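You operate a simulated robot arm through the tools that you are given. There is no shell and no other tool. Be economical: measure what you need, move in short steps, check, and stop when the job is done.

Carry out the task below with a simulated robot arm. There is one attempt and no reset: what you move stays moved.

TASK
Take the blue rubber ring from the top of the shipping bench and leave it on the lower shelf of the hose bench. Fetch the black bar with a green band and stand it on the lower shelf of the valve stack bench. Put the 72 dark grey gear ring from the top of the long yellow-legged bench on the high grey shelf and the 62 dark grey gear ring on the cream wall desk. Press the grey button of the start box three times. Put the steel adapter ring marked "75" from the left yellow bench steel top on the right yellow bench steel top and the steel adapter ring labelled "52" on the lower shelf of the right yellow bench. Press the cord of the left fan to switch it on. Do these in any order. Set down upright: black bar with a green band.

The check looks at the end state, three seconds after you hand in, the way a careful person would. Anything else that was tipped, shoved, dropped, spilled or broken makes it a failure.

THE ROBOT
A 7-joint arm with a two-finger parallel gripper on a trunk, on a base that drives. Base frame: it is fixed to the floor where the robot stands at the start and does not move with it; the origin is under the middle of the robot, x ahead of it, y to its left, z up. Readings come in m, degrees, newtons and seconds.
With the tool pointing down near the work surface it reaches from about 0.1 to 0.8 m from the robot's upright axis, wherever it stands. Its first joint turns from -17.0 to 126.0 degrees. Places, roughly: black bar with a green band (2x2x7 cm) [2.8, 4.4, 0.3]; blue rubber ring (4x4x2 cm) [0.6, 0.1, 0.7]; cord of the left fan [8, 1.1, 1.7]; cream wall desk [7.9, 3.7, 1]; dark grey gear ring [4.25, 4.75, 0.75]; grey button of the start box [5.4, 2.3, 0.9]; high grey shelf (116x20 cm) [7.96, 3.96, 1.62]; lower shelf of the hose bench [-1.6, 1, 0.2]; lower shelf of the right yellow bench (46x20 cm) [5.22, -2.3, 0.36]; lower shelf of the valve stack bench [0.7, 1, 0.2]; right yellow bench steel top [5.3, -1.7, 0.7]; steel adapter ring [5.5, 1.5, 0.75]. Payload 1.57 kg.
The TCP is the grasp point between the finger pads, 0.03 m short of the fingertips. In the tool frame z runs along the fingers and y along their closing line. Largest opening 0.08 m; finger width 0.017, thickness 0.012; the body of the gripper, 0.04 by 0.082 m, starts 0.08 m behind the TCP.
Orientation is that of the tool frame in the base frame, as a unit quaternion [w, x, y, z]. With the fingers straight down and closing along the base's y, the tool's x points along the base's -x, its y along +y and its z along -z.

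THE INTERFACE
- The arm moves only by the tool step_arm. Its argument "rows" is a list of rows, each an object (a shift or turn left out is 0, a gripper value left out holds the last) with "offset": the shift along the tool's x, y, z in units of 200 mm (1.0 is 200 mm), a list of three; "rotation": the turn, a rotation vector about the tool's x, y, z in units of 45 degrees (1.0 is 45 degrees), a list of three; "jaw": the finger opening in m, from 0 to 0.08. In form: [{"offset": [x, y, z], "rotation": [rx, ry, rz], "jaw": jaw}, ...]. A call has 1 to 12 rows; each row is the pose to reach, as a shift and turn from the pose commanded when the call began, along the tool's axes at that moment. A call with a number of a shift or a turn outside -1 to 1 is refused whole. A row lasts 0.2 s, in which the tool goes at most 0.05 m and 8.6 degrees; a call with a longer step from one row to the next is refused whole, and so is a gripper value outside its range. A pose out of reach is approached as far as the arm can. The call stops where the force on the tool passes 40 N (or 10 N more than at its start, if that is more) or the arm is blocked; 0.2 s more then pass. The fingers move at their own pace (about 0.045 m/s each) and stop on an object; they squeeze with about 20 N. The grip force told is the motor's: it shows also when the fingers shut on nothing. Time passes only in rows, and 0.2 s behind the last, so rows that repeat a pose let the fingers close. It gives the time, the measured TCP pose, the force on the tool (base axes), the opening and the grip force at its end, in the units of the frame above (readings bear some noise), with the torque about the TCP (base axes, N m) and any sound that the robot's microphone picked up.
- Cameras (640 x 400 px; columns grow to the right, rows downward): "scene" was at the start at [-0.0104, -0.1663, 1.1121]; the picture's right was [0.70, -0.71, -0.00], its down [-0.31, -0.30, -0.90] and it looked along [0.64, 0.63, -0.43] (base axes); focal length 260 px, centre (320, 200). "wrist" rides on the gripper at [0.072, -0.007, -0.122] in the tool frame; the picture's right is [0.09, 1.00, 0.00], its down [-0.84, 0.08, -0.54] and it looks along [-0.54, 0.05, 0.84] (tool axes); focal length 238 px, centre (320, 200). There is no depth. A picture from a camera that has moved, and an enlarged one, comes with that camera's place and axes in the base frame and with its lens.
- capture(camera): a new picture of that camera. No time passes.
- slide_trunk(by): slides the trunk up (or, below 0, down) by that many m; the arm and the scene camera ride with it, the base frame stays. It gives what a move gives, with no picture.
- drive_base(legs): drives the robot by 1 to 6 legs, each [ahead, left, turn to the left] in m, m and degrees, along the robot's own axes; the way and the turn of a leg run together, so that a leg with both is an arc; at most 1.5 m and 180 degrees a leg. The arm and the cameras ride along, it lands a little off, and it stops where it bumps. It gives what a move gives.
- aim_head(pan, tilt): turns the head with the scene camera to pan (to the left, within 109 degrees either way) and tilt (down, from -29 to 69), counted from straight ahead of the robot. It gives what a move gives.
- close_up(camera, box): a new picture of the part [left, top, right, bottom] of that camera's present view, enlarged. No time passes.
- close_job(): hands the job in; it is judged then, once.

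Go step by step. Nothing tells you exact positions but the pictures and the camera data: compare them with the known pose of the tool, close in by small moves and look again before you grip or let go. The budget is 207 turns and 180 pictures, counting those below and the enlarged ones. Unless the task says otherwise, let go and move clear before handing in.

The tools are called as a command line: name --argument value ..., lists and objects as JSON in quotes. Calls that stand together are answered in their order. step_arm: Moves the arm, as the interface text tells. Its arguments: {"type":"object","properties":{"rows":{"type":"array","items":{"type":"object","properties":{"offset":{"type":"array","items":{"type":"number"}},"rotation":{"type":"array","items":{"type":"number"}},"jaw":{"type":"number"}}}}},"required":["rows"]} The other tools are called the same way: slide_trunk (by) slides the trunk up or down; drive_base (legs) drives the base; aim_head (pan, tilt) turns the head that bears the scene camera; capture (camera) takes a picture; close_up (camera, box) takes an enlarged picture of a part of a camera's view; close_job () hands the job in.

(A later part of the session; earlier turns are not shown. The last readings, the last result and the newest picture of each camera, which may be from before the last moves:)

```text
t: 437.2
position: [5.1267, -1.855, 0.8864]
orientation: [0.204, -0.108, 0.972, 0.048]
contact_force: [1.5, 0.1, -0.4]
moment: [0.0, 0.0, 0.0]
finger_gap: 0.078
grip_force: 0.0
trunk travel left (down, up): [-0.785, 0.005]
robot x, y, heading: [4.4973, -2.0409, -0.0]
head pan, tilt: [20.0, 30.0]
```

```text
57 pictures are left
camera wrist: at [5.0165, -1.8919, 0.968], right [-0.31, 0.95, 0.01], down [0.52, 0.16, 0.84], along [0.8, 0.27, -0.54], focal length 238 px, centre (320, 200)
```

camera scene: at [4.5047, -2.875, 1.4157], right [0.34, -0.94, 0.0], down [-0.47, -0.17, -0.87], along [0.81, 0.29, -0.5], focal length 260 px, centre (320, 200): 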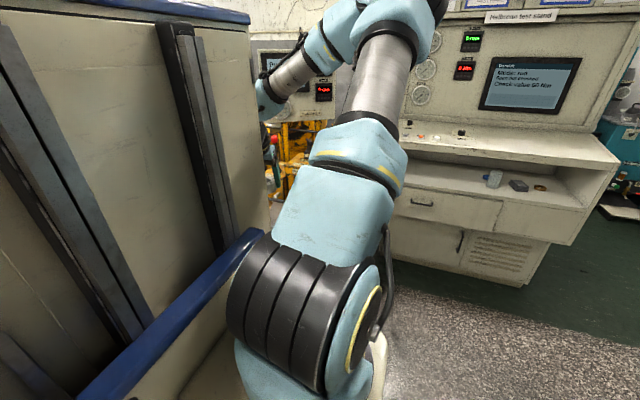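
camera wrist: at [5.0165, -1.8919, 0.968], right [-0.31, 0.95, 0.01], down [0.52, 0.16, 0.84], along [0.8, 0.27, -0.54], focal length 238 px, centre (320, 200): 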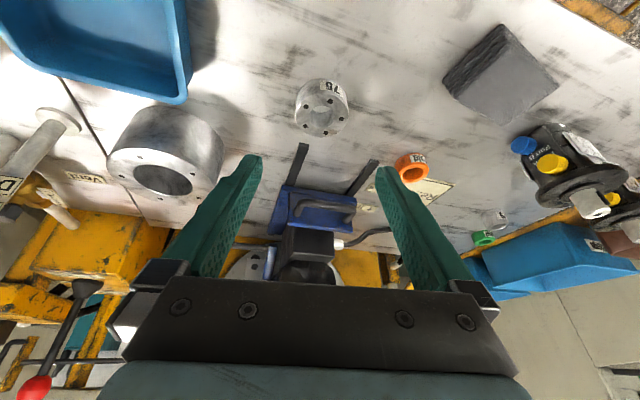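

Ring 75 is on the right bench top. I retreat to the south floor, turn and drive north along the lane for ring 52.

step_arm --rows '[{"offset": [0.08, 0.05, -0.22]}, {"offset": [0.16, 0.09, -0.44]}, {"offset": [0.245, 0.14, -0.65]}]'

drive_base --legs '[[0, -0.95, 0], [0, 0, 90], [1.2, -0.1, 0]]'

```text
t: 438.0
position: [5.0248, -1.8554, 0.9859]
orientation: [0.205, -0.108, 0.972, 0.049]
contact_force: [0.5, -0.2, -0.5]
moment: [0.0, -0.02, 0.0]
finger_gap: 0.078
grip_force: 0.1
trunk travel left (down, up): [-0.785, 0.005]
robot x, y, heading: [4.5005, -2.0381, -0.0]
head pan, tilt: [20.0, 30.0]
```

```text
t: 452.5
position: [4.4185, -1.2556, 0.9873]
orientation: [-0.111, 0.763, -0.611, -0.179]
contact_force: [0.5, -0.2, -0.7]
moment: [0.0, 0.01, -0.01]
finger_gap: 0.0778
grip_force: 0.1
trunk travel left (down, up): [-0.785, 0.005]
robot x, y, heading: [4.6038, -1.7794, 89.6]
head pan, tilt: [20.0, 30.0]
```

drive_base --legs '[[1.5, 0, 0], [1.5, 0, 0], [0.3, 0.3, 0], [0, 0, -89.5]]'

aim_head --pan 0 --tilt 30

capture --camera "scene"

```text
t: 473.0
position: [4.8306, 1.7143, 0.9851]
orientation: [0.204, -0.111, 0.971, 0.048]
contact_force: [-0.6, 0.4, 0.0]
moment: [-0.02, -0.01, -0.02]
finger_gap: 0.078
grip_force: 0.1
trunk travel left (down, up): [-0.785, 0.005]
robot x, y, heading: [4.3086, 1.5269, 0.2]
head pan, tilt: [20.0, 30.0]
```

```text
t: 473.8
position: [4.8305, 1.7127, 0.9869]
orientation: [0.205, -0.112, 0.971, 0.049]
contact_force: [-0.8, -0.1, -0.2]
moment: [-0.02, 0.01, 0.0]
finger_gap: 0.0782
grip_force: 0.0
trunk travel left (down, up): [-0.785, 0.005]
robot x, y, heading: [4.3073, 1.5296, 0.4]
head pan, tilt: [0.0, 30.0]
```

```text
56 pictures are left
camera scene: at [4.3211, 1.2974, 1.4157], right [0.01, -1.0, 0.0], down [-0.5, 0.0, -0.87], along [0.87, 0.01, -0.5], focal length 260 px, centre (320, 200)
```

scene: 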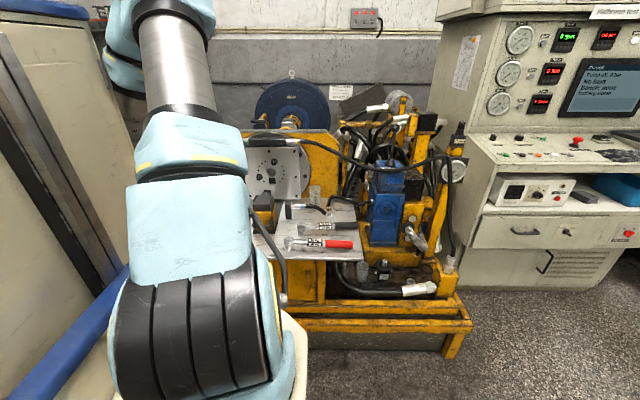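

Good pose. I move up to the bench and extend over ring 52.

drive_base --legs '[[0.2, 0, 0]]'

step_arm --rows '[{"offset": [-0.2, -0.02, 0.1]}, {"offset": [-0.4, -0.04, 0.2]}, {"offset": [-0.6, -0.06, 0.32]}, {"offset": [-0.75, -0.08, 0.5]}]'

capture --camera "wrist"

```text
t: 475.4
position: [5.0327, 1.7132, 0.9867]
orientation: [0.204, -0.111, 0.971, 0.048]
contact_force: [0.8, 0.4, 0.4]
moment: [-0.01, 0.01, -0.04]
finger_gap: 0.0779
grip_force: 0.1
trunk travel left (down, up): [-0.785, 0.005]
robot x, y, heading: [4.5102, 1.5279, 0.4]
head pan, tilt: [0.0, 30.0]
```

```text
t: 476.4
position: [5.2094, 1.7425, 0.9573]
orientation: [0.205, -0.112, 0.971, 0.049]
contact_force: [-0.5, -0.7, 1.6]
moment: [0.02, 0.0, -0.03]
finger_gap: 0.0783
grip_force: 0.0
trunk travel left (down, up): [-0.785, 0.005]
robot x, y, heading: [4.5098, 1.5296, 0.4]
head pan, tilt: [0.0, 30.0]
```

```text
55 pictures are left
camera wrist: at [5.0996, 1.7052, 1.0381], right [-0.32, 0.95, 0.01], down [0.52, 0.16, 0.84], along [0.79, 0.27, -0.54], focal length 238 px, centre (320, 200)
```

wrist: 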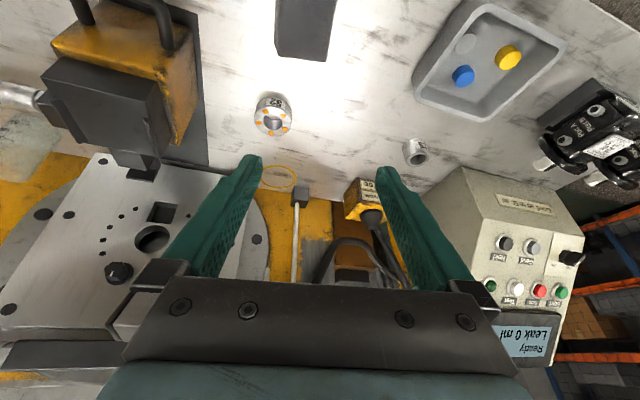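

step_arm --rows '[{"offset": [-0.045, -0.095, 0.19]}, {"offset": [-0.09, -0.19, 0.385]}, {"offset": [-0.135, -0.284, 0.577]}, {"offset": [-0.18, -0.378, 0.769]}]'

capture --camera "wrist"

```text
t: 477.4
position: [5.3181, 1.6985, 0.8264]
orientation: [0.205, -0.111, 0.971, 0.049]
contact_force: [-1.0, 0.0, 0.9]
moment: [-0.02, -0.04, -0.07]
finger_gap: 0.0779
grip_force: 0.2
trunk travel left (down, up): [-0.785, 0.005]
robot x, y, heading: [4.5091, 1.5263, 0.5]
head pan, tilt: [0.0, 30.0]
```

```text
54 pictures are left
camera wrist: at [5.2086, 1.6605, 0.9081], right [-0.32, 0.95, 0.01], down [0.52, 0.16, 0.84], along [0.79, 0.27, -0.54], focal length 238 px, centre (320, 200)
```

wrist: 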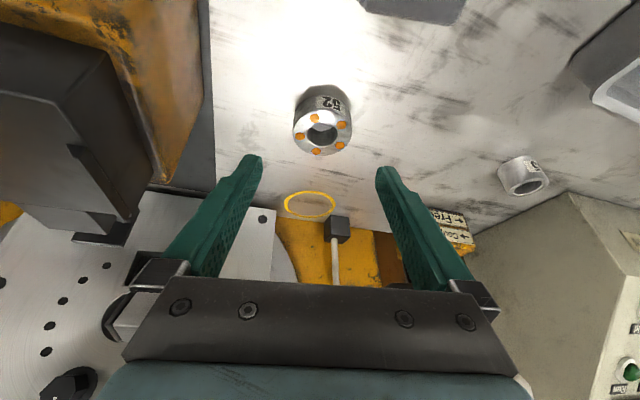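

step_arm --rows '[{"offset": [0, 0.008, 0.2]}, {"offset": [0, 0.008, 0.38]}, {"offset": [0, 0.008, 0.43]}, {"offset": [0, 0.008, 0.46]}, {"offset": [0, 0.008, 0.48]}, {"offset": [0, 0.008, 0.5]}]'

capture --camera "wrist"

```text
t: 478.8
position: [5.3575, 1.7142, 0.7353]
orientation: [0.204, -0.111, 0.971, 0.049]
contact_force: [0.0, 0.4, 0.0]
moment: [0.01, 0.02, -0.01]
finger_gap: 0.0779
grip_force: 0.0
trunk travel left (down, up): [-0.785, 0.005]
robot x, y, heading: [4.5089, 1.5269, 0.3]
head pan, tilt: [0.0, 30.0]
```

```text
53 pictures are left
camera wrist: at [5.2477, 1.6759, 0.8167], right [-0.32, 0.95, 0.01], down [0.52, 0.16, 0.84], along [0.79, 0.27, -0.54], focal length 238 px, centre (320, 200)
```

wrist: 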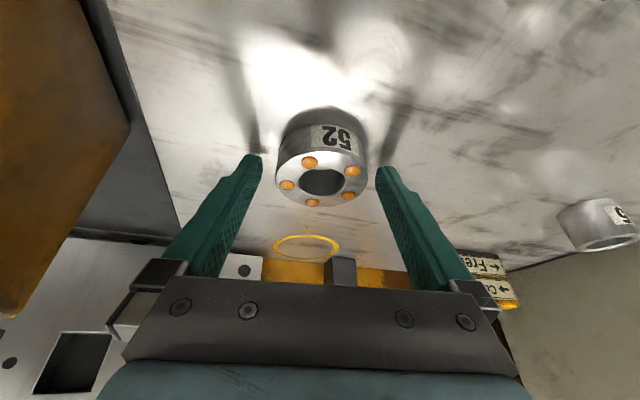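

Well placed. I close and lift.

step_arm --rows '[{"jaw": 0.03}, {"jaw": 0.03}, {"jaw": 0.03}, {"jaw": 0.03}, {"offset": [-0.05, 0, -0.12], "jaw": 0.03}, {"offset": [-0.13, 0, -0.3]}, {"offset": [-0.21, 0, -0.48]}, {"offset": [-0.3, 0, -0.68]}, {"offset": [-0.2, 0, -0.88]}, {"offset": [0, 0, -1.0]}, {"offset": [0.2, 0.05, -1.0]}, {"offset": [0.4, 0.1, -1.0]}]'

capture --camera "wrist"

```text
t: 481.4
position: [5.2022, 1.6876, 0.8861]
orientation: [0.204, -0.111, 0.971, 0.049]
contact_force: [0.5, 0.0, -3.3]
moment: [0.02, 0.06, 0.0]
finger_gap: 0.0567
grip_force: 20.1
trunk travel left (down, up): [-0.785, 0.005]
robot x, y, heading: [4.5117, 1.5266, 0.2]
head pan, tilt: [0.0, 30.0]
```

```text
52 pictures are left
camera wrist: at [5.0948, 1.651, 0.9675], right [-0.32, 0.95, 0.01], down [0.52, 0.16, 0.84], along [0.79, 0.27, -0.54], focal length 238 px, centre (320, 200)
```

wrist: 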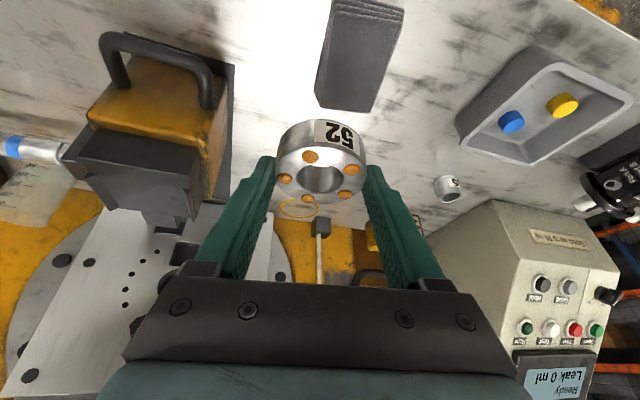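

Ring 52 is held. I go back down the lane.

drive_base --legs '[[-0.3, 0, 0], [0, 0, -90], [0, 0.38, 0], [0.6, 0, 0]]'

```text
t: 492.3
position: [4.7508, 0.2286, 0.8858]
orientation: [0.178, 0.609, 0.765, -0.11]
contact_force: [0.4, 0.0, -3.3]
moment: [0.02, -0.02, -0.02]
finger_gap: 0.057
grip_force: 19.7
trunk travel left (down, up): [-0.785, 0.005]
robot x, y, heading: [4.592, 0.9242, -89.9]
head pan, tilt: [0.0, 30.0]
```

drive_base --legs '[[1.3, 0, 0], [1.3, 0, 0], [1.35, 0, 0], [0, 0, 90]]'

aim_head --pan 20 --tilt 35

capture --camera "scene"

capture --camera "wrist"

```text
t: 515.1
position: [5.3055, -2.8421, 0.8853]
orientation: [0.203, -0.121, 0.97, 0.052]
contact_force: [0.7, -0.8, -3.7]
moment: [0.0, 0.04, 0.0]
finger_gap: 0.0569
grip_force: 20.3
trunk travel left (down, up): [-0.785, 0.005]
robot x, y, heading: [4.6122, -3.0176, 1.5]
head pan, tilt: [0.0, 30.0]
```

```text
t: 516.0
position: [5.3063, -2.8418, 0.8861]
orientation: [0.204, -0.121, 0.97, 0.051]
contact_force: [-0.6, 0.0, -4.1]
moment: [0.03, 0.03, -0.01]
finger_gap: 0.057
grip_force: 19.9
trunk travel left (down, up): [-0.785, 0.005]
robot x, y, heading: [4.6164, -3.0176, 1.7]
head pan, tilt: [20.0, 35.0]
```

```text
51 pictures are left
camera scene: at [4.6237, -3.2158, 1.4079], right [0.37, -0.93, 0.0], down [-0.53, -0.21, -0.82], along [0.76, 0.3, -0.57], focal length 260 px, centre (320, 200)
```

scene: 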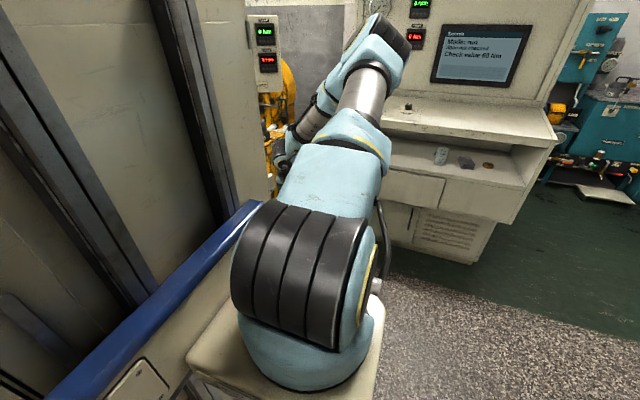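

```text
50 pictures are left
camera wrist: at [5.1972, -2.8825, 0.9675], right [-0.33, 0.94, 0.01], down [0.52, 0.17, 0.84], along [0.79, 0.29, -0.54], focal length 238 px, centre (320, 200)
```

wrist: 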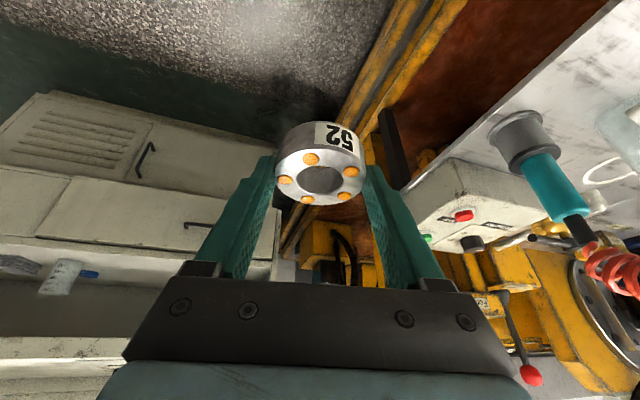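

I need to see the lower shelf: I back a little, lower the trunk, and turn the wrist camera left.

drive_base --legs '[[-0.15, 0, -1.7]]'

slide_trunk --by -0.3

step_arm --rows '[{"rotation": [-0.073, 0.009, -0.162]}, {"rotation": [-0.146, 0.018, -0.324]}, {"rotation": [-0.219, 0.027, -0.486]}, {"rotation": [-0.292, 0.036, -0.648]}]'

capture --camera "wrist"

```text
t: 517.3
position: [5.1593, -2.8638, 0.8855]
orientation: [0.205, -0.106, 0.972, 0.048]
contact_force: [-0.1, 0.4, -2.9]
moment: [0.0, 0.03, 0.03]
finger_gap: 0.057
grip_force: 20.4
trunk travel left (down, up): [-0.785, 0.005]
robot x, y, heading: [4.4613, -3.0172, -0.1]
head pan, tilt: [20.0, 35.0]
```

```text
t: 520.3
position: [5.1599, -2.8647, 0.586]
orientation: [0.205, -0.106, 0.972, 0.048]
contact_force: [-1.3, -1.2, -4.1]
moment: [-0.02, 0.03, 0.01]
finger_gap: 0.0567
grip_force: 20.1
trunk travel left (down, up): [-0.485, 0.305]
robot x, y, heading: [4.4625, -3.0171, -0.5]
head pan, tilt: [20.0, 35.0]
```

```text
t: 521.3
position: [5.1595, -2.8643, 0.585]
orientation: [0.182, -0.37, 0.905, 0.104]
contact_force: [-0.5, 0.4, -3.5]
moment: [-0.04, -0.03, 0.03]
finger_gap: 0.0571
grip_force: 19.3
trunk travel left (down, up): [-0.485, 0.305]
robot x, y, heading: [4.4651, -3.019, -0.2]
head pan, tilt: [20.0, 35.0]
```

```text
49 pictures are left
camera wrist: at [5.0863, -2.9539, 0.6677], right [-0.77, 0.64, 0.01], down [0.36, 0.41, 0.84], along [0.53, 0.65, -0.54], focal length 238 px, centre (320, 200)
```

wrist: 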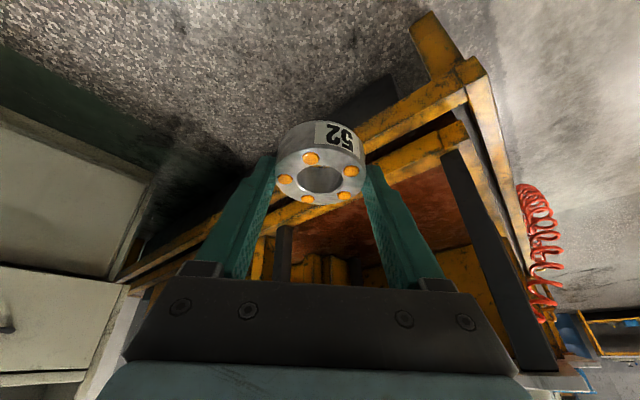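

I can see the brown lower shelf inside the yellow frame, open from the south between two black struts. I'll approach it from the south, facing +y.

step_arm --rows '[{"rotation": [0.073, -0.009, 0.162]}, {"rotation": [0.146, -0.018, 0.324]}, {"rotation": [0.219, -0.027, 0.486]}, {"rotation": [0.292, -0.036, 0.648]}]'

drive_base --legs '[[0, -0.58, 0], [0, 0, 90.3], [0, -0.92, 0]]'

capture --camera "wrist"

aim_head --pan 5 --tilt 25

capture --camera "scene"

```text
t: 522.3
position: [5.1598, -2.8655, 0.586]
orientation: [0.204, -0.104, 0.972, 0.047]
contact_force: [-0.4, 0.2, -3.3]
moment: [0.0, 0.04, 0.01]
finger_gap: 0.0571
grip_force: 20.2
trunk travel left (down, up): [-0.485, 0.305]
robot x, y, heading: [4.4614, -3.0174, -0.2]
head pan, tilt: [20.0, 35.0]
```

```text
t: 534.0
position: [5.2278, -2.8952, 0.586]
orientation: [-0.109, 0.767, -0.607, -0.179]
contact_force: [-0.1, 0.0, -2.4]
moment: [-0.03, -0.04, 0.02]
finger_gap: 0.0567
grip_force: 19.8
trunk travel left (down, up): [-0.485, 0.305]
robot x, y, heading: [5.3876, -3.5889, 90.7]
head pan, tilt: [20.0, 35.0]
```

```text
48 pictures are left
camera wrist: at [5.267, -3.0054, 0.6676], right [-0.95, -0.32, 0.01], down [-0.16, 0.52, 0.84], along [-0.28, 0.79, -0.54], focal length 238 px, centre (320, 200)
```

wrist: 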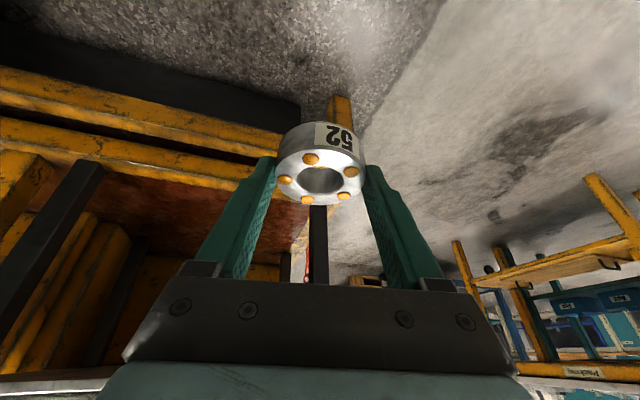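

```text
t: 534.7
position: [5.2277, -2.895, 0.5853]
orientation: [-0.11, 0.766, -0.607, -0.18]
contact_force: [-0.1, -0.3, -2.9]
moment: [-0.05, -0.01, -0.03]
finger_gap: 0.0568
grip_force: 20.1
trunk travel left (down, up): [-0.485, 0.305]
robot x, y, heading: [5.3944, -3.5904, 90.5]
head pan, tilt: [5.0, 25.0]
```

```text
47 pictures are left
camera scene: at [5.6147, -3.5746, 1.1236], right [1.0, 0.1, 0.0], down [0.04, -0.42, -0.91], along [-0.09, 0.9, -0.42], focal length 260 px, centre (320, 200)
```

scene: 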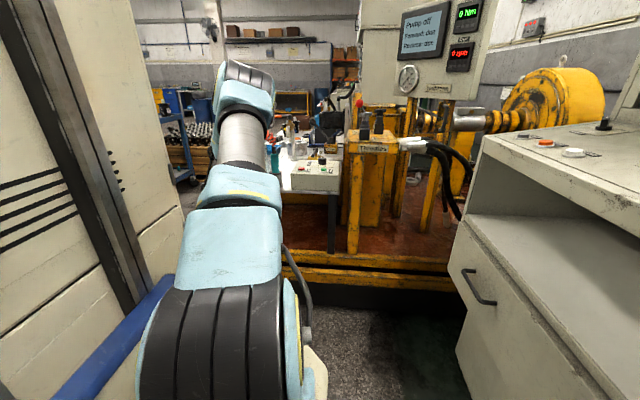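

The opening between the struts (x 5.12–5.55) is clear. I tilt the tool flatter.

step_arm --rows '[{"rotation": [0, -0.16, 0]}, {"rotation": [0, -0.32, 0]}, {"rotation": [0, -0.48, 0]}, {"rotation": [0, -0.64, 0]}, {"rotation": [0, -0.8, 0]}]'

capture --camera "wrist"

```text
t: 535.9
position: [5.2286, -2.8964, 0.5837]
orientation: [-0.291, 0.673, -0.543, -0.408]
contact_force: [0.6, -0.4, -3.3]
moment: [-0.07, 0.02, 0.0]
finger_gap: 0.0571
grip_force: 20.1
trunk travel left (down, up): [-0.485, 0.305]
robot x, y, heading: [5.3969, -3.5901, 90.8]
head pan, tilt: [5.0, 25.0]
```

```text
46 pictures are left
camera wrist: at [5.2691, -3.032, 0.584], right [-0.96, -0.28, -0.03], down [-0.01, -0.06, 1.0], along [-0.29, 0.96, 0.05], focal length 238 px, centre (320, 200)
```

wrist: 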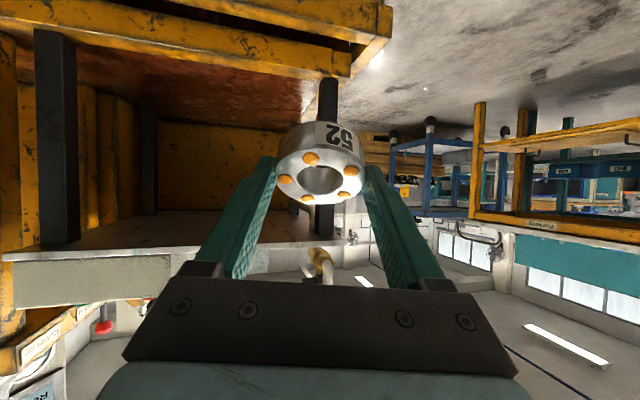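

I lower to z≈0.47 and drive the ring in over the shelf.

step_arm --rows '[{"offset": [0.166, -0.01, 0.095]}, {"offset": [0.332, -0.02, 0.19]}, {"offset": [0.497, -0.03, 0.285]}]'

drive_base --legs '[[0.3, -0.02, 0]]'

capture --camera "wrist"

```text
t: 536.7
position: [5.2285, -2.8958, 0.4725]
orientation: [-0.292, 0.673, -0.543, -0.408]
contact_force: [0.9, -0.1, -2.1]
moment: [-0.07, -0.03, -0.01]
finger_gap: 0.0571
grip_force: 20.0
trunk travel left (down, up): [-0.485, 0.305]
robot x, y, heading: [5.3957, -3.5924, 90.7]
head pan, tilt: [5.0, 25.0]
```

```text
t: 538.8
position: [5.2478, -2.5927, 0.4711]
orientation: [-0.293, 0.673, -0.544, -0.407]
contact_force: [0.1, -0.2, -2.7]
moment: [-0.04, -0.04, 0.01]
finger_gap: 0.057
grip_force: 20.0
trunk travel left (down, up): [-0.485, 0.305]
robot x, y, heading: [5.4114, -3.2861, 90.5]
head pan, tilt: [5.0, 25.0]
```

```text
45 pictures are left
camera wrist: at [5.2884, -2.7291, 0.4695], right [-0.96, -0.28, -0.03], down [-0.01, -0.06, 1.0], along [-0.28, 0.96, 0.05], focal length 238 px, centre (320, 200)
```

wrist: 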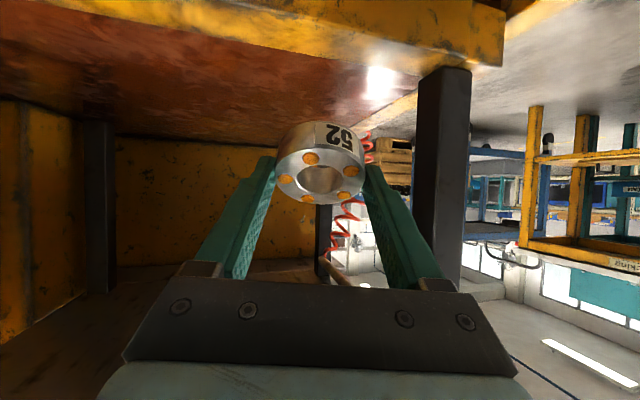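

drive_base --legs '[[0.2, 0.01, 0]]'

capture --camera "wrist"

```text
t: 540.2
position: [5.2376, -2.4865, 0.4629]
orientation: [-0.273, 0.688, -0.545, -0.393]
contact_force: [-0.2, 0.3, -3.5]
moment: [-0.08, -0.05, -0.05]
finger_gap: 0.0571
grip_force: 19.7
trunk travel left (down, up): [-0.485, 0.305]
robot x, y, heading: [5.4002, -3.1525, 90.4]
head pan, tilt: [5.0, 25.0]
stopped in leg 1: the robot was blocked; the commanded pose is now the measured one
```

```text
44 pictures are left
camera wrist: at [5.282, -2.6212, 0.4675], right [-0.95, -0.3, -0.02], down [-0.02, -0.01, 1.0], along [-0.3, 0.95, 0.0], focal length 238 px, centre (320, 200)
```

wrist: 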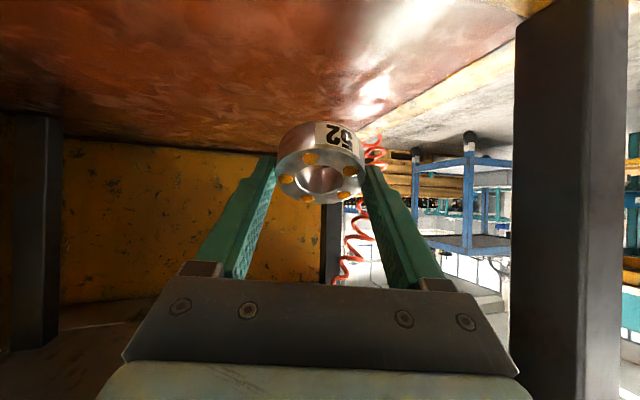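

The forearm touched the bench's top edge, so I back out and re-enter with the trunk lower and the forearm flatter.

drive_base --legs '[[-0.36, 0, 0]]'

step_arm --rows '[{"offset": [-0.21, 0.013, -0.135]}, {"offset": [-0.42, 0.026, -0.27]}, {"offset": [-0.63, 0.04, -0.405]}, {"offset": [-0.84, 0.053, -0.54]}]'

slide_trunk --by -0.36

step_arm --rows '[{"offset": [-0.16, 0.01, -0.1], "rotation": [0, -0.06, 0]}, {"offset": [-0.32, 0.02, -0.2], "rotation": [0, -0.12, 0]}, {"offset": [-0.48, 0.03, -0.3], "rotation": [0, -0.18, 0]}, {"offset": [-0.63, 0.04, -0.4], "rotation": [0, -0.24, 0]}]'

capture --camera "scene"

```text
t: 542.5
position: [5.2403, -2.8445, 0.4581]
orientation: [-0.273, 0.689, -0.546, -0.391]
contact_force: [-0.5, 0.8, -3.5]
moment: [-0.09, 0.0, 0.01]
finger_gap: 0.0568
grip_force: 20.1
trunk travel left (down, up): [-0.485, 0.305]
robot x, y, heading: [5.4019, -3.5088, 90.4]
head pan, tilt: [5.0, 25.0]
```

```text
t: 543.5
position: [5.2399, -2.8435, 0.6582]
orientation: [-0.273, 0.689, -0.545, -0.392]
contact_force: [-0.7, 0.6, -3.9]
moment: [-0.09, -0.05, -0.01]
finger_gap: 0.0568
grip_force: 19.9
trunk travel left (down, up): [-0.485, 0.305]
robot x, y, heading: [5.4081, -3.5105, 90.4]
head pan, tilt: [5.0, 25.0]
```

```text
t: 547.0
position: [5.2405, -2.8429, 0.2976]
orientation: [-0.273, 0.688, -0.546, -0.391]
contact_force: [0.0, -0.1, -4.3]
moment: [-0.08, -0.04, 0.01]
finger_gap: 0.0571
grip_force: 20.0
trunk travel left (down, up): [-0.125, 0.665]
robot x, y, heading: [5.4076, -3.5098, 90.5]
head pan, tilt: [5.0, 25.0]
```

```text
t: 548.0
position: [5.2403, -2.842, 0.4481]
orientation: [-0.324, 0.648, -0.517, -0.455]
contact_force: [-0.2, -0.8, -4.4]
moment: [-0.1, -0.03, 0.0]
finger_gap: 0.0572
grip_force: 19.3
trunk travel left (down, up): [-0.125, 0.665]
robot x, y, heading: [5.4029, -3.5073, 90.4]
head pan, tilt: [5.0, 25.0]
```

```text
43 pictures are left
camera scene: at [5.628, -3.4948, 0.7636], right [1.0, 0.1, 0.0], down [0.04, -0.42, -0.91], along [-0.09, 0.9, -0.42], focal length 260 px, centre (320, 200)
```

scene: 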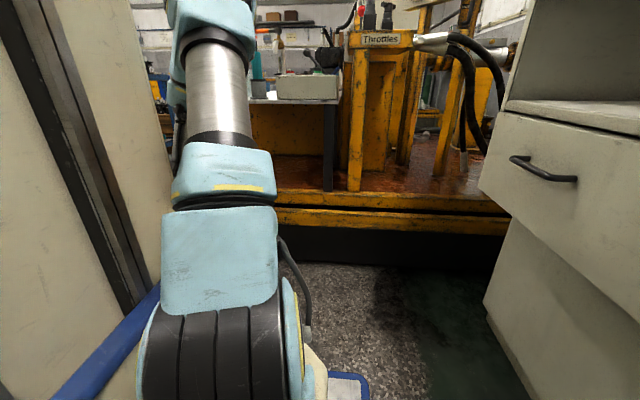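

drive_base --legs '[[0.35, 0, 0]]'

capture --camera "scene"

capture --camera "wrist"

```text
t: 550.3
position: [5.2349, -2.4914, 0.4483]
orientation: [-0.322, 0.65, -0.516, -0.456]
contact_force: [0.1, 0.3, -4.1]
moment: [-0.05, -0.04, -0.01]
finger_gap: 0.0568
grip_force: 20.2
trunk travel left (down, up): [-0.125, 0.665]
robot x, y, heading: [5.401, -3.1599, 90.7]
head pan, tilt: [5.0, 25.0]
```

```text
42 pictures are left
camera scene: at [5.6241, -3.1425, 0.7637], right [1.0, 0.1, 0.0], down [0.04, -0.42, -0.91], along [-0.09, 0.9, -0.42], focal length 260 px, centre (320, 200)
```

scene: 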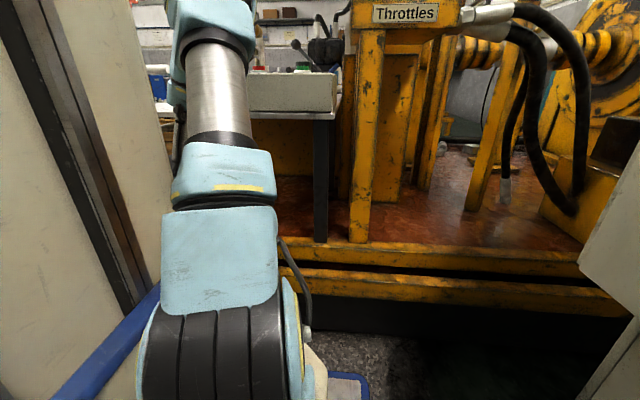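

```text
41 pictures are left
camera wrist: at [5.2767, -2.6245, 0.427], right [-0.96, -0.29, -0.03], down [0.02, -0.19, 0.98], along [-0.29, 0.94, 0.19], focal length 238 px, centre (320, 200)
```

wrist: 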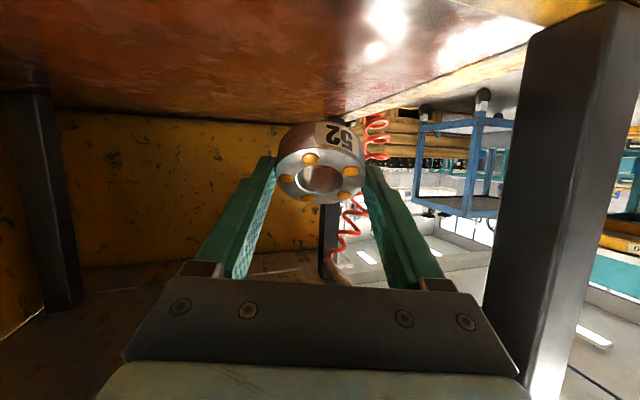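

Clear this time. I extend the arm inward 9 cm.

step_arm --rows '[{"offset": [-0.057, -0.04, 0.133]}, {"offset": [-0.113, -0.078, 0.267]}, {"offset": [-0.17, -0.117, 0.4]}]'

step_arm --rows '[{"offset": [0.06, 0, 0.024]}, {"offset": [0.1, 0, 0.04]}, {"offset": [0.12, 0, 0.049]}, {"offset": [0.14, 0, 0.057]}, {"offset": [0.16, 0, 0.065]}, {"offset": [0.18, 0, 0.073]}]'

capture --camera "wrist"

```text
t: 551.1
position: [5.2348, -2.4006, 0.4478]
orientation: [-0.322, 0.649, -0.516, -0.456]
contact_force: [0.2, -0.1, -3.6]
moment: [-0.12, -0.04, -0.01]
finger_gap: 0.0569
grip_force: 19.7
trunk travel left (down, up): [-0.125, 0.665]
robot x, y, heading: [5.3981, -3.1614, 90.7]
head pan, tilt: [5.0, 25.0]
```

```text
t: 552.5
position: [5.233, -2.4019, 0.4084]
orientation: [-0.323, 0.649, -0.517, -0.455]
contact_force: [-0.9, -0.1, -5.2]
moment: [-0.06, 0.0, -0.03]
finger_gap: 0.0568
grip_force: 20.2
trunk travel left (down, up): [-0.125, 0.665]
robot x, y, heading: [5.401, -3.1595, 90.9]
head pan, tilt: [5.0, 25.0]
```

```text
40 pictures are left
camera wrist: at [5.2747, -2.5352, 0.3881], right [-0.96, -0.29, -0.03], down [0.02, -0.19, 0.98], along [-0.29, 0.94, 0.18], focal length 238 px, centre (320, 200)
```

wrist: 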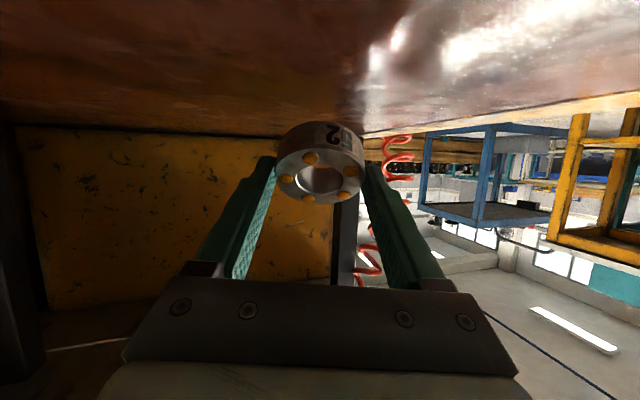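

step_arm --rows '[{"offset": [0.014, 0, 0.006]}, {"offset": [0.028, 0, 0.0115]}, {"offset": [0.042, 0, 0.017]}, {"offset": [0.056, 0, 0.023]}, {"offset": [0.07, 0, 0.0285]}, {"offset": [0.084, 0, 0.034]}]'

capture --camera "wrist"

```text
t: 553.9
position: [5.2313, -2.4, 0.3962]
orientation: [-0.324, 0.647, -0.516, -0.457]
contact_force: [2.5, 2.2, 31.3]
moment: [-3.94, -1.05, 0.29]
finger_gap: 0.0568
grip_force: 19.9
trunk travel left (down, up): [-0.125, 0.665]
robot x, y, heading: [5.3997, -3.1576, 90.7]
head pan, tilt: [5.0, 25.0]
```

```text
39 pictures are left
camera wrist: at [5.2739, -2.5338, 0.3732], right [-0.96, -0.29, -0.03], down [0.02, -0.19, 0.98], along [-0.29, 0.94, 0.19], focal length 238 px, centre (320, 200)
```

wrist: 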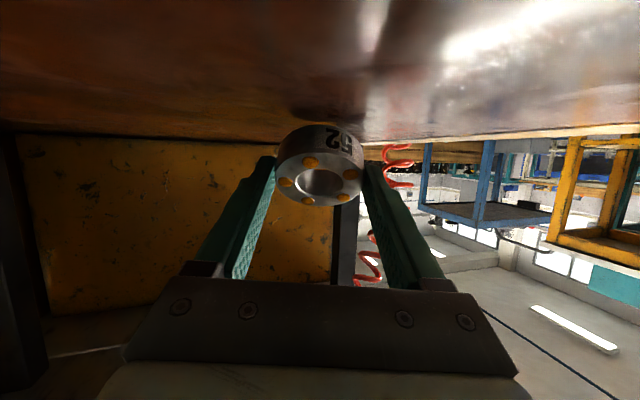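

The hand's underside touches before the ring does. I raise a bit, make the tool steeper, and lower again.

step_arm --rows '[{"offset": [-0.05, 0, -0.02]}, {"offset": [-0.05, 0, -0.02], "rotation": [0, 0.15, 0]}, {"offset": [-0.05, 0, -0.02], "rotation": [0, 0.3, 0]}, {"offset": [-0.05, 0, -0.02], "rotation": [0, 0.42, 0]}]'

step_arm --rows '[{"offset": [0.024, 0, 0.018]}, {"offset": [0.036, 0, 0.027]}, {"offset": [0.048, 0, 0.036]}, {"offset": [0.06, 0, 0.045]}, {"offset": [0.072, 0, 0.054]}, {"offset": [0.084, 0, 0.063]}, {"offset": [0.096, 0, 0.072]}, {"offset": [0.108, 0, 0.081]}]'

capture --camera "wrist"

```text
t: 554.9
position: [5.2275, -2.4216, 0.3823]
orientation: [-0.23, 0.726, -0.555, -0.335]
contact_force: [0.5, 1.8, 3.9]
moment: [0.13, -0.18, 0.06]
finger_gap: 0.0569
grip_force: 19.7
trunk travel left (down, up): [-0.125, 0.665]
robot x, y, heading: [5.4027, -3.1594, 90.7]
head pan, tilt: [5.0, 25.0]
stopped in row 4: the force on the tool passed its limit at 64 N (the readings are from after the stop); the commanded pose is now the measured one
```

```text
t: 556.1
position: [5.2226, -2.4165, 0.3821]
orientation: [-0.239, 0.72, -0.55, -0.348]
contact_force: [3.9, -8.2, 22.0]
moment: [0.09, -0.48, -0.08]
finger_gap: 0.0569
grip_force: 20.0
trunk travel left (down, up): [-0.125, 0.665]
robot x, y, heading: [5.402, -3.1593, 90.6]
head pan, tilt: [5.0, 25.0]
stopped in row 6: the force on the tool passed its limit at 50 N (the readings are from after the stop); the commanded pose is now the measured one
```

```text
38 pictures are left
camera wrist: at [5.2696, -2.5492, 0.4056], right [-0.94, -0.34, -0.03], down [-0.07, 0.11, 0.99], along [-0.33, 0.94, -0.13], focal length 238 px, centre (320, 200)
```

wrist: 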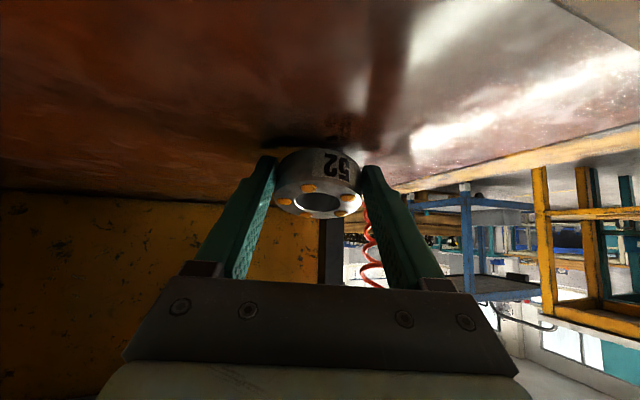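

Now the ring itself rests on the shelf. I open the jaw and check.

step_arm --rows '[{"jaw": 0.065}, {"jaw": 0.075}, {"jaw": 0.075}, {"jaw": 0.075}]'

capture --camera "wrist"

```text
t: 556.7
position: [5.218, -2.4181, 0.3835]
orientation: [-0.238, 0.721, -0.549, -0.349]
contact_force: [-4.5, -4.1, 10.0]
moment: [0.13, -0.2, 0.12]
finger_gap: 0.0693
grip_force: 0.0
trunk travel left (down, up): [-0.125, 0.665]
robot x, y, heading: [5.4011, -3.1616, 90.5]
head pan, tilt: [5.0, 25.0]
stopped in row 3: the force on the tool passed its limit at 41 N (the readings are from after the stop); the commanded pose is now the measured one
```

```text
37 pictures are left
camera wrist: at [5.2667, -2.5494, 0.4057], right [-0.94, -0.34, -0.03], down [-0.07, 0.11, 0.99], along [-0.34, 0.93, -0.13], focal length 238 px, centre (320, 200)
```

wrist: 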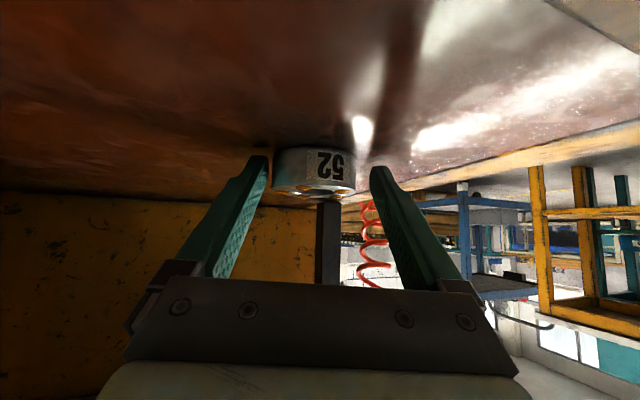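

Ring 52 lies flat on the shelf. I withdraw horizontally along the finger direction, then back the base out.

step_arm --rows '[{"offset": [-0.015, 0, -0.015]}, {"offset": [0.08, 0, -0.12]}, {"offset": [0.16, 0, -0.22]}, {"offset": [0.233, 0, -0.326]}]'

drive_base --legs '[[-0.35, 0, 0]]'

capture --camera "wrist"

```text
t: 557.7
position: [5.245, -2.4942, 0.3871]
orientation: [-0.239, 0.72, -0.551, -0.348]
contact_force: [0.1, -0.4, 0.2]
moment: [0.0, 0.01, 0.02]
finger_gap: 0.0748
grip_force: 0.1
trunk travel left (down, up): [-0.125, 0.665]
robot x, y, heading: [5.4015, -3.1644, 90.8]
head pan, tilt: [5.0, 25.0]
```

```text
t: 560.0
position: [5.2498, -2.8415, 0.3873]
orientation: [-0.238, 0.721, -0.551, -0.347]
contact_force: [0.0, 0.1, -0.7]
moment: [0.0, -0.02, 0.01]
finger_gap: 0.0748
grip_force: 0.2
trunk travel left (down, up): [-0.125, 0.665]
robot x, y, heading: [5.4008, -3.5095, 90.6]
head pan, tilt: [5.0, 25.0]
```

```text
36 pictures are left
camera wrist: at [5.297, -2.973, 0.4112], right [-0.94, -0.34, -0.03], down [-0.07, 0.11, 0.99], along [-0.33, 0.94, -0.13], focal length 238 px, centre (320, 200)
```

wrist: 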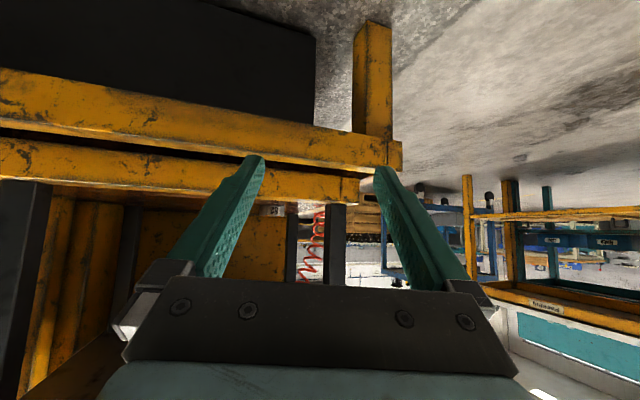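

Ring 52 is in place. I raise the trunk, check the bench top, and set the tool steeper for the last ring.

slide_trunk --by 0.4

slide_trunk --by 0.26

step_arm --rows '[{"rotation": [0, 0.18, 0]}, {"rotation": [0, 0.36, 0]}, {"rotation": [0, 0.54, 0]}]'

capture --camera "wrist"

```text
t: 563.8
position: [5.2506, -2.8413, 0.7866]
orientation: [-0.238, 0.72, -0.552, -0.347]
contact_force: [-0.1, 0.2, -0.9]
moment: [0.04, -0.01, -0.01]
finger_gap: 0.0749
grip_force: 0.0
trunk travel left (down, up): [-0.525, 0.265]
robot x, y, heading: [5.4056, -3.5089, 90.7]
head pan, tilt: [5.0, 25.0]
```

```text
t: 566.5
position: [5.2499, -2.8413, 1.0479]
orientation: [-0.238, 0.72, -0.551, -0.347]
contact_force: [-0.7, -0.1, -0.1]
moment: [-0.02, 0.01, -0.01]
finger_gap: 0.0753
grip_force: 0.1
trunk travel left (down, up): [-0.785, 0.005]
robot x, y, heading: [5.4057, -3.5065, 90.7]
head pan, tilt: [5.0, 25.0]
```

```text
t: 567.3
position: [5.2486, -2.842, 1.0473]
orientation: [-0.117, 0.778, -0.588, -0.189]
contact_force: [0.1, -0.4, 0.1]
moment: [0.05, -0.04, -0.02]
finger_gap: 0.075
grip_force: 0.0
trunk travel left (down, up): [-0.785, 0.005]
robot x, y, heading: [5.4044, -3.5087, 90.8]
head pan, tilt: [5.0, 25.0]
```

```text
35 pictures are left
camera wrist: at [5.2923, -2.9512, 1.1268], right [-0.93, -0.36, 0.0], down [-0.19, 0.49, 0.85], along [-0.31, 0.8, -0.52], focal length 238 px, centre (320, 200)
```

wrist: 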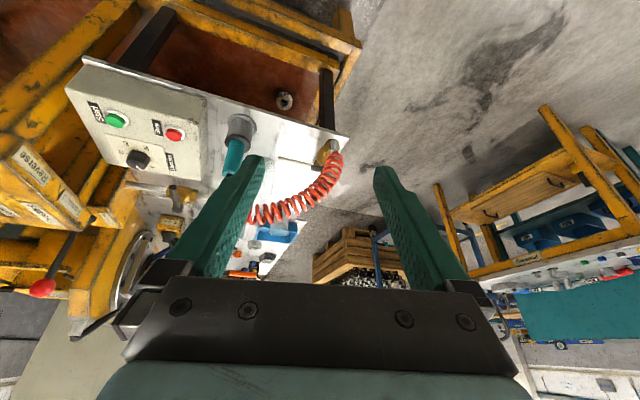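

All fine there; ring 52 is visible on the shelf. I drive north to the long yellow bench for ring 72.

drive_base --legs '[[0, 0.79, -0.8], [1.5, 0, 0], [0.7, 0, 0]]'

```text
t: 582.0
position: [4.4545, -0.6409, 1.048]
orientation: [-0.118, 0.775, -0.592, -0.188]
contact_force: [-0.3, 0.4, 0.2]
moment: [0.01, 0.01, 0.0]
finger_gap: 0.0747
grip_force: 0.0
trunk travel left (down, up): [-0.785, 0.005]
robot x, y, heading: [4.6082, -1.3058, 90.3]
head pan, tilt: [5.0, 25.0]
```

drive_base --legs '[[1.5, 0, 0], [1.5, 0, 0], [1.5, 0, 0], [0.35, 0.29, 0]]'

capture --camera "wrist"

```text
t: 605.8
position: [4.1442, 4.1957, 1.0476]
orientation: [-0.117, 0.779, -0.587, -0.188]
contact_force: [-0.5, -0.7, -0.3]
moment: [0.02, -0.05, 0.0]
finger_gap: 0.075
grip_force: 0.0
trunk travel left (down, up): [-0.785, 0.005]
robot x, y, heading: [4.3012, 3.5302, 91.0]
head pan, tilt: [5.0, 25.0]
```

```text
34 pictures are left
camera wrist: at [4.1878, 4.0859, 1.1266], right [-0.93, -0.36, 0.0], down [-0.19, 0.49, 0.85], along [-0.31, 0.79, -0.52], focal length 238 px, centre (320, 200)
```

wrist: 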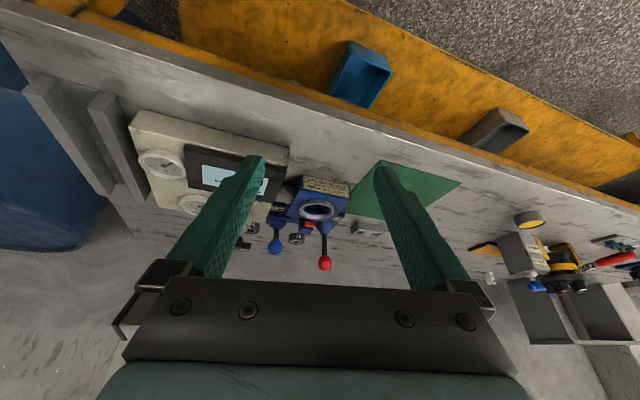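

drive_base --legs '[[0.31, 0.0, -1]]'

step_arm --rows '[{"offset": [-0.2, 0, 0.09]}, {"offset": [-0.4, 0, 0.18]}, {"offset": [-0.6, 0, 0.28]}, {"offset": [-0.8, 0, 0.38]}, {"offset": [-0.95, 0, 0.5]}]'

capture --camera "wrist"

```text
t: 607.9
position: [4.154, 4.5128, 1.0475]
orientation: [-0.118, 0.773, -0.594, -0.188]
contact_force: [-0.3, 0.0, 0.1]
moment: [-0.02, 0.04, -0.03]
finger_gap: 0.0748
grip_force: 0.0
trunk travel left (down, up): [-0.785, 0.005]
robot x, y, heading: [4.3043, 3.8419, 89.9]
head pan, tilt: [5.0, 25.0]
```

```text
t: 609.1
position: [4.0971, 4.7195, 1.04]
orientation: [-0.118, 0.773, -0.595, -0.187]
contact_force: [-0.2, -0.2, 0.3]
moment: [0.01, 0.02, 0.01]
finger_gap: 0.0747
grip_force: 0.2
trunk travel left (down, up): [-0.785, 0.005]
robot x, y, heading: [4.3013, 3.8409, 89.7]
head pan, tilt: [5.0, 25.0]
```

```text
33 pictures are left
camera wrist: at [4.1383, 4.6083, 1.118], right [-0.94, -0.35, 0.0], down [-0.18, 0.49, 0.85], along [-0.29, 0.8, -0.52], focal length 238 px, centre (320, 200)
```

wrist: 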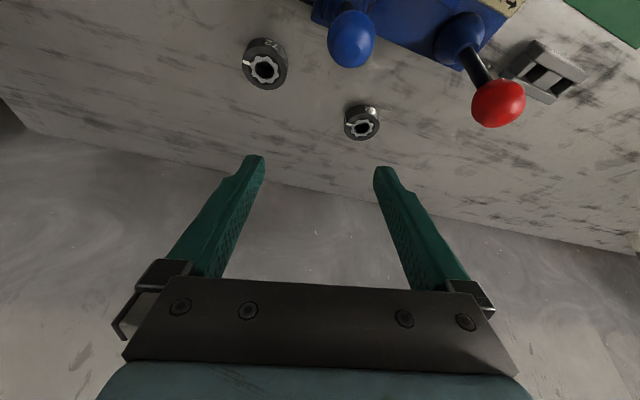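

Ring 72 is the one at [4.147, 4.785]. I go to its pre-grasp and verify the number.

step_arm --rows '[{"offset": [0.05, -0.12, 0.1]}, {"offset": [0.1, -0.245, 0.25]}, {"offset": [0.16, -0.367, 0.42]}, {"offset": [0.2135, -0.367, 0.58]}]'

close_up --camera "wrist" --box '[160, 40, 480, 240]'

```text
t: 610.1
position: [4.1618, 4.7481, 0.914]
orientation: [-0.119, 0.774, -0.594, -0.187]
contact_force: [0.5, -1.0, 0.7]
moment: [0.02, 0.01, 0.02]
finger_gap: 0.0751
grip_force: 0.1
trunk travel left (down, up): [-0.785, 0.005]
robot x, y, heading: [4.3027, 3.8415, 89.6]
head pan, tilt: [5.0, 25.0]
```

```text
2.00 times, centred on (320, 140) of wrist
camera zoom: at [4.2016, 4.6381, 0.9925], right [-0.94, -0.35, 0.0], down [-0.18, 0.49, 0.85], along [-0.29, 0.8, -0.52], focal length 477 px, centre (320, 320)
```

zoom: 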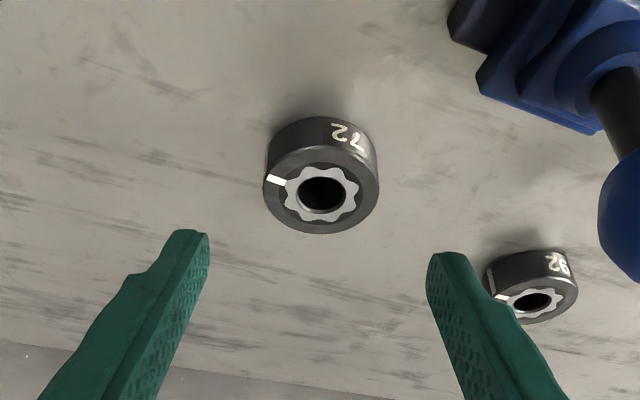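

It reads 72 and is centred. I descend, grip and lift.

step_arm --rows '[{"offset": [0, 0, 0.2]}, {"offset": [0, 0, 0.36]}, {"offset": [0, 0, 0.41]}, {"offset": [0, 0, 0.44]}]'

step_arm --rows '[{"jaw": 0.02}, {"jaw": 0.02}, {"jaw": 0.02}, {"jaw": 0.02}, {"offset": [-0.07, 0, -0.15]}, {"offset": [-0.14, 0, -0.3]}, {"offset": [-0.21, 0, -0.45]}, {"offset": [-0.28, 0, -0.6]}, {"offset": [-0.35, 0, -0.75]}]'

capture --camera "wrist"

```text
t: 611.1
position: [4.1467, 4.7852, 0.8336]
orientation: [-0.118, 0.774, -0.594, -0.188]
contact_force: [0.5, -0.5, -0.3]
moment: [0.0, 0.0, 0.0]
finger_gap: 0.075
grip_force: 0.0
trunk travel left (down, up): [-0.785, 0.005]
robot x, y, heading: [4.3038, 3.8462, 89.7]
head pan, tilt: [5.0, 25.0]
```

```text
t: 613.1
position: [4.153, 4.7837, 0.9999]
orientation: [-0.117, 0.774, -0.594, -0.187]
contact_force: [0.7, 0.4, -3.7]
moment: [0.0, -0.05, 0.02]
finger_gap: 0.0517
grip_force: 19.8
trunk travel left (down, up): [-0.785, 0.005]
robot x, y, heading: [4.2983, 3.841, 89.6]
head pan, tilt: [5.0, 25.0]
```

```text
31 pictures are left
camera wrist: at [4.1941, 4.6741, 1.0783], right [-0.94, -0.35, 0.0], down [-0.18, 0.49, 0.85], along [-0.29, 0.8, -0.52], focal length 238 px, centre (320, 200)
```

wrist: 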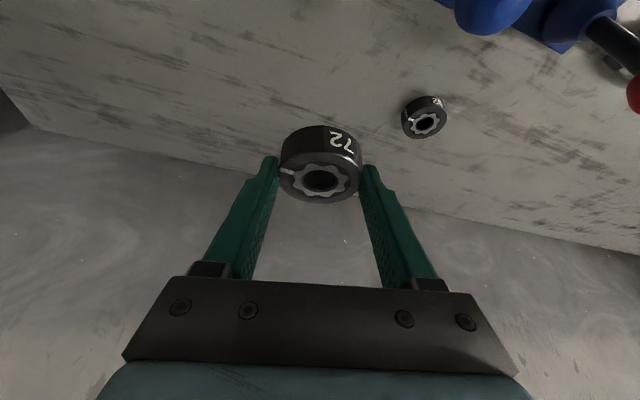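

Ring 72 is held. I lift higher over the T-handle, back out, and drive to the desk, where I'll set it near the front edge to regrip it with a level tool.

step_arm --rows '[{"offset": [0.02, 0.03, -0.2]}, {"offset": [0.05, 0.08, -0.42]}]'

drive_base --legs '[[-0.5, 0, 0], [0, 0, -89.8], [1.2, 0.2, 0], [1.15, 0.2, 0]]'

capture --camera "wrist"

```text
t: 613.7
position: [4.151, 4.738, 1.0699]
orientation: [-0.118, 0.774, -0.593, -0.187]
contact_force: [0.1, 1.0, -3.7]
moment: [-0.02, 0.01, 0.02]
finger_gap: 0.0518
grip_force: 20.5
trunk travel left (down, up): [-0.785, 0.005]
robot x, y, heading: [4.3025, 3.8422, 89.7]
head pan, tilt: [5.0, 25.0]
```

```text
t: 631.8
position: [7.5337, 3.9156, 1.0716]
orientation: [0.215, -0.132, 0.966, 0.05]
contact_force: [-0.6, 1.1, -2.9]
moment: [-0.01, 0.01, 0.0]
finger_gap: 0.0515
grip_force: 20.2
trunk travel left (down, up): [-0.785, 0.005]
robot x, y, heading: [6.6414, 3.7547, 0.4]
head pan, tilt: [5.0, 25.0]
```

```text
30 pictures are left
camera wrist: at [7.424, 3.8732, 1.15], right [-0.36, 0.93, 0.0], down [0.49, 0.19, 0.85], along [0.8, 0.3, -0.52], focal length 238 px, centre (320, 200)
```

wrist: 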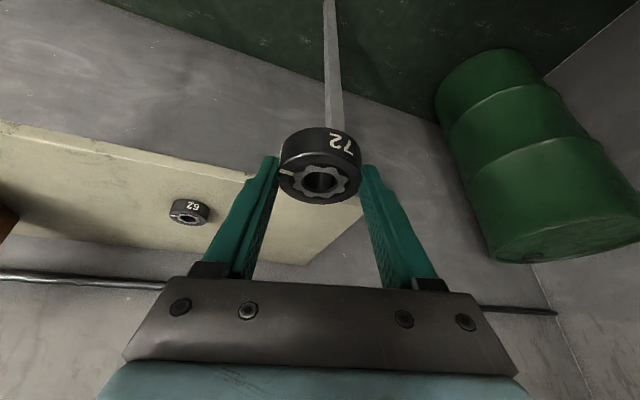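

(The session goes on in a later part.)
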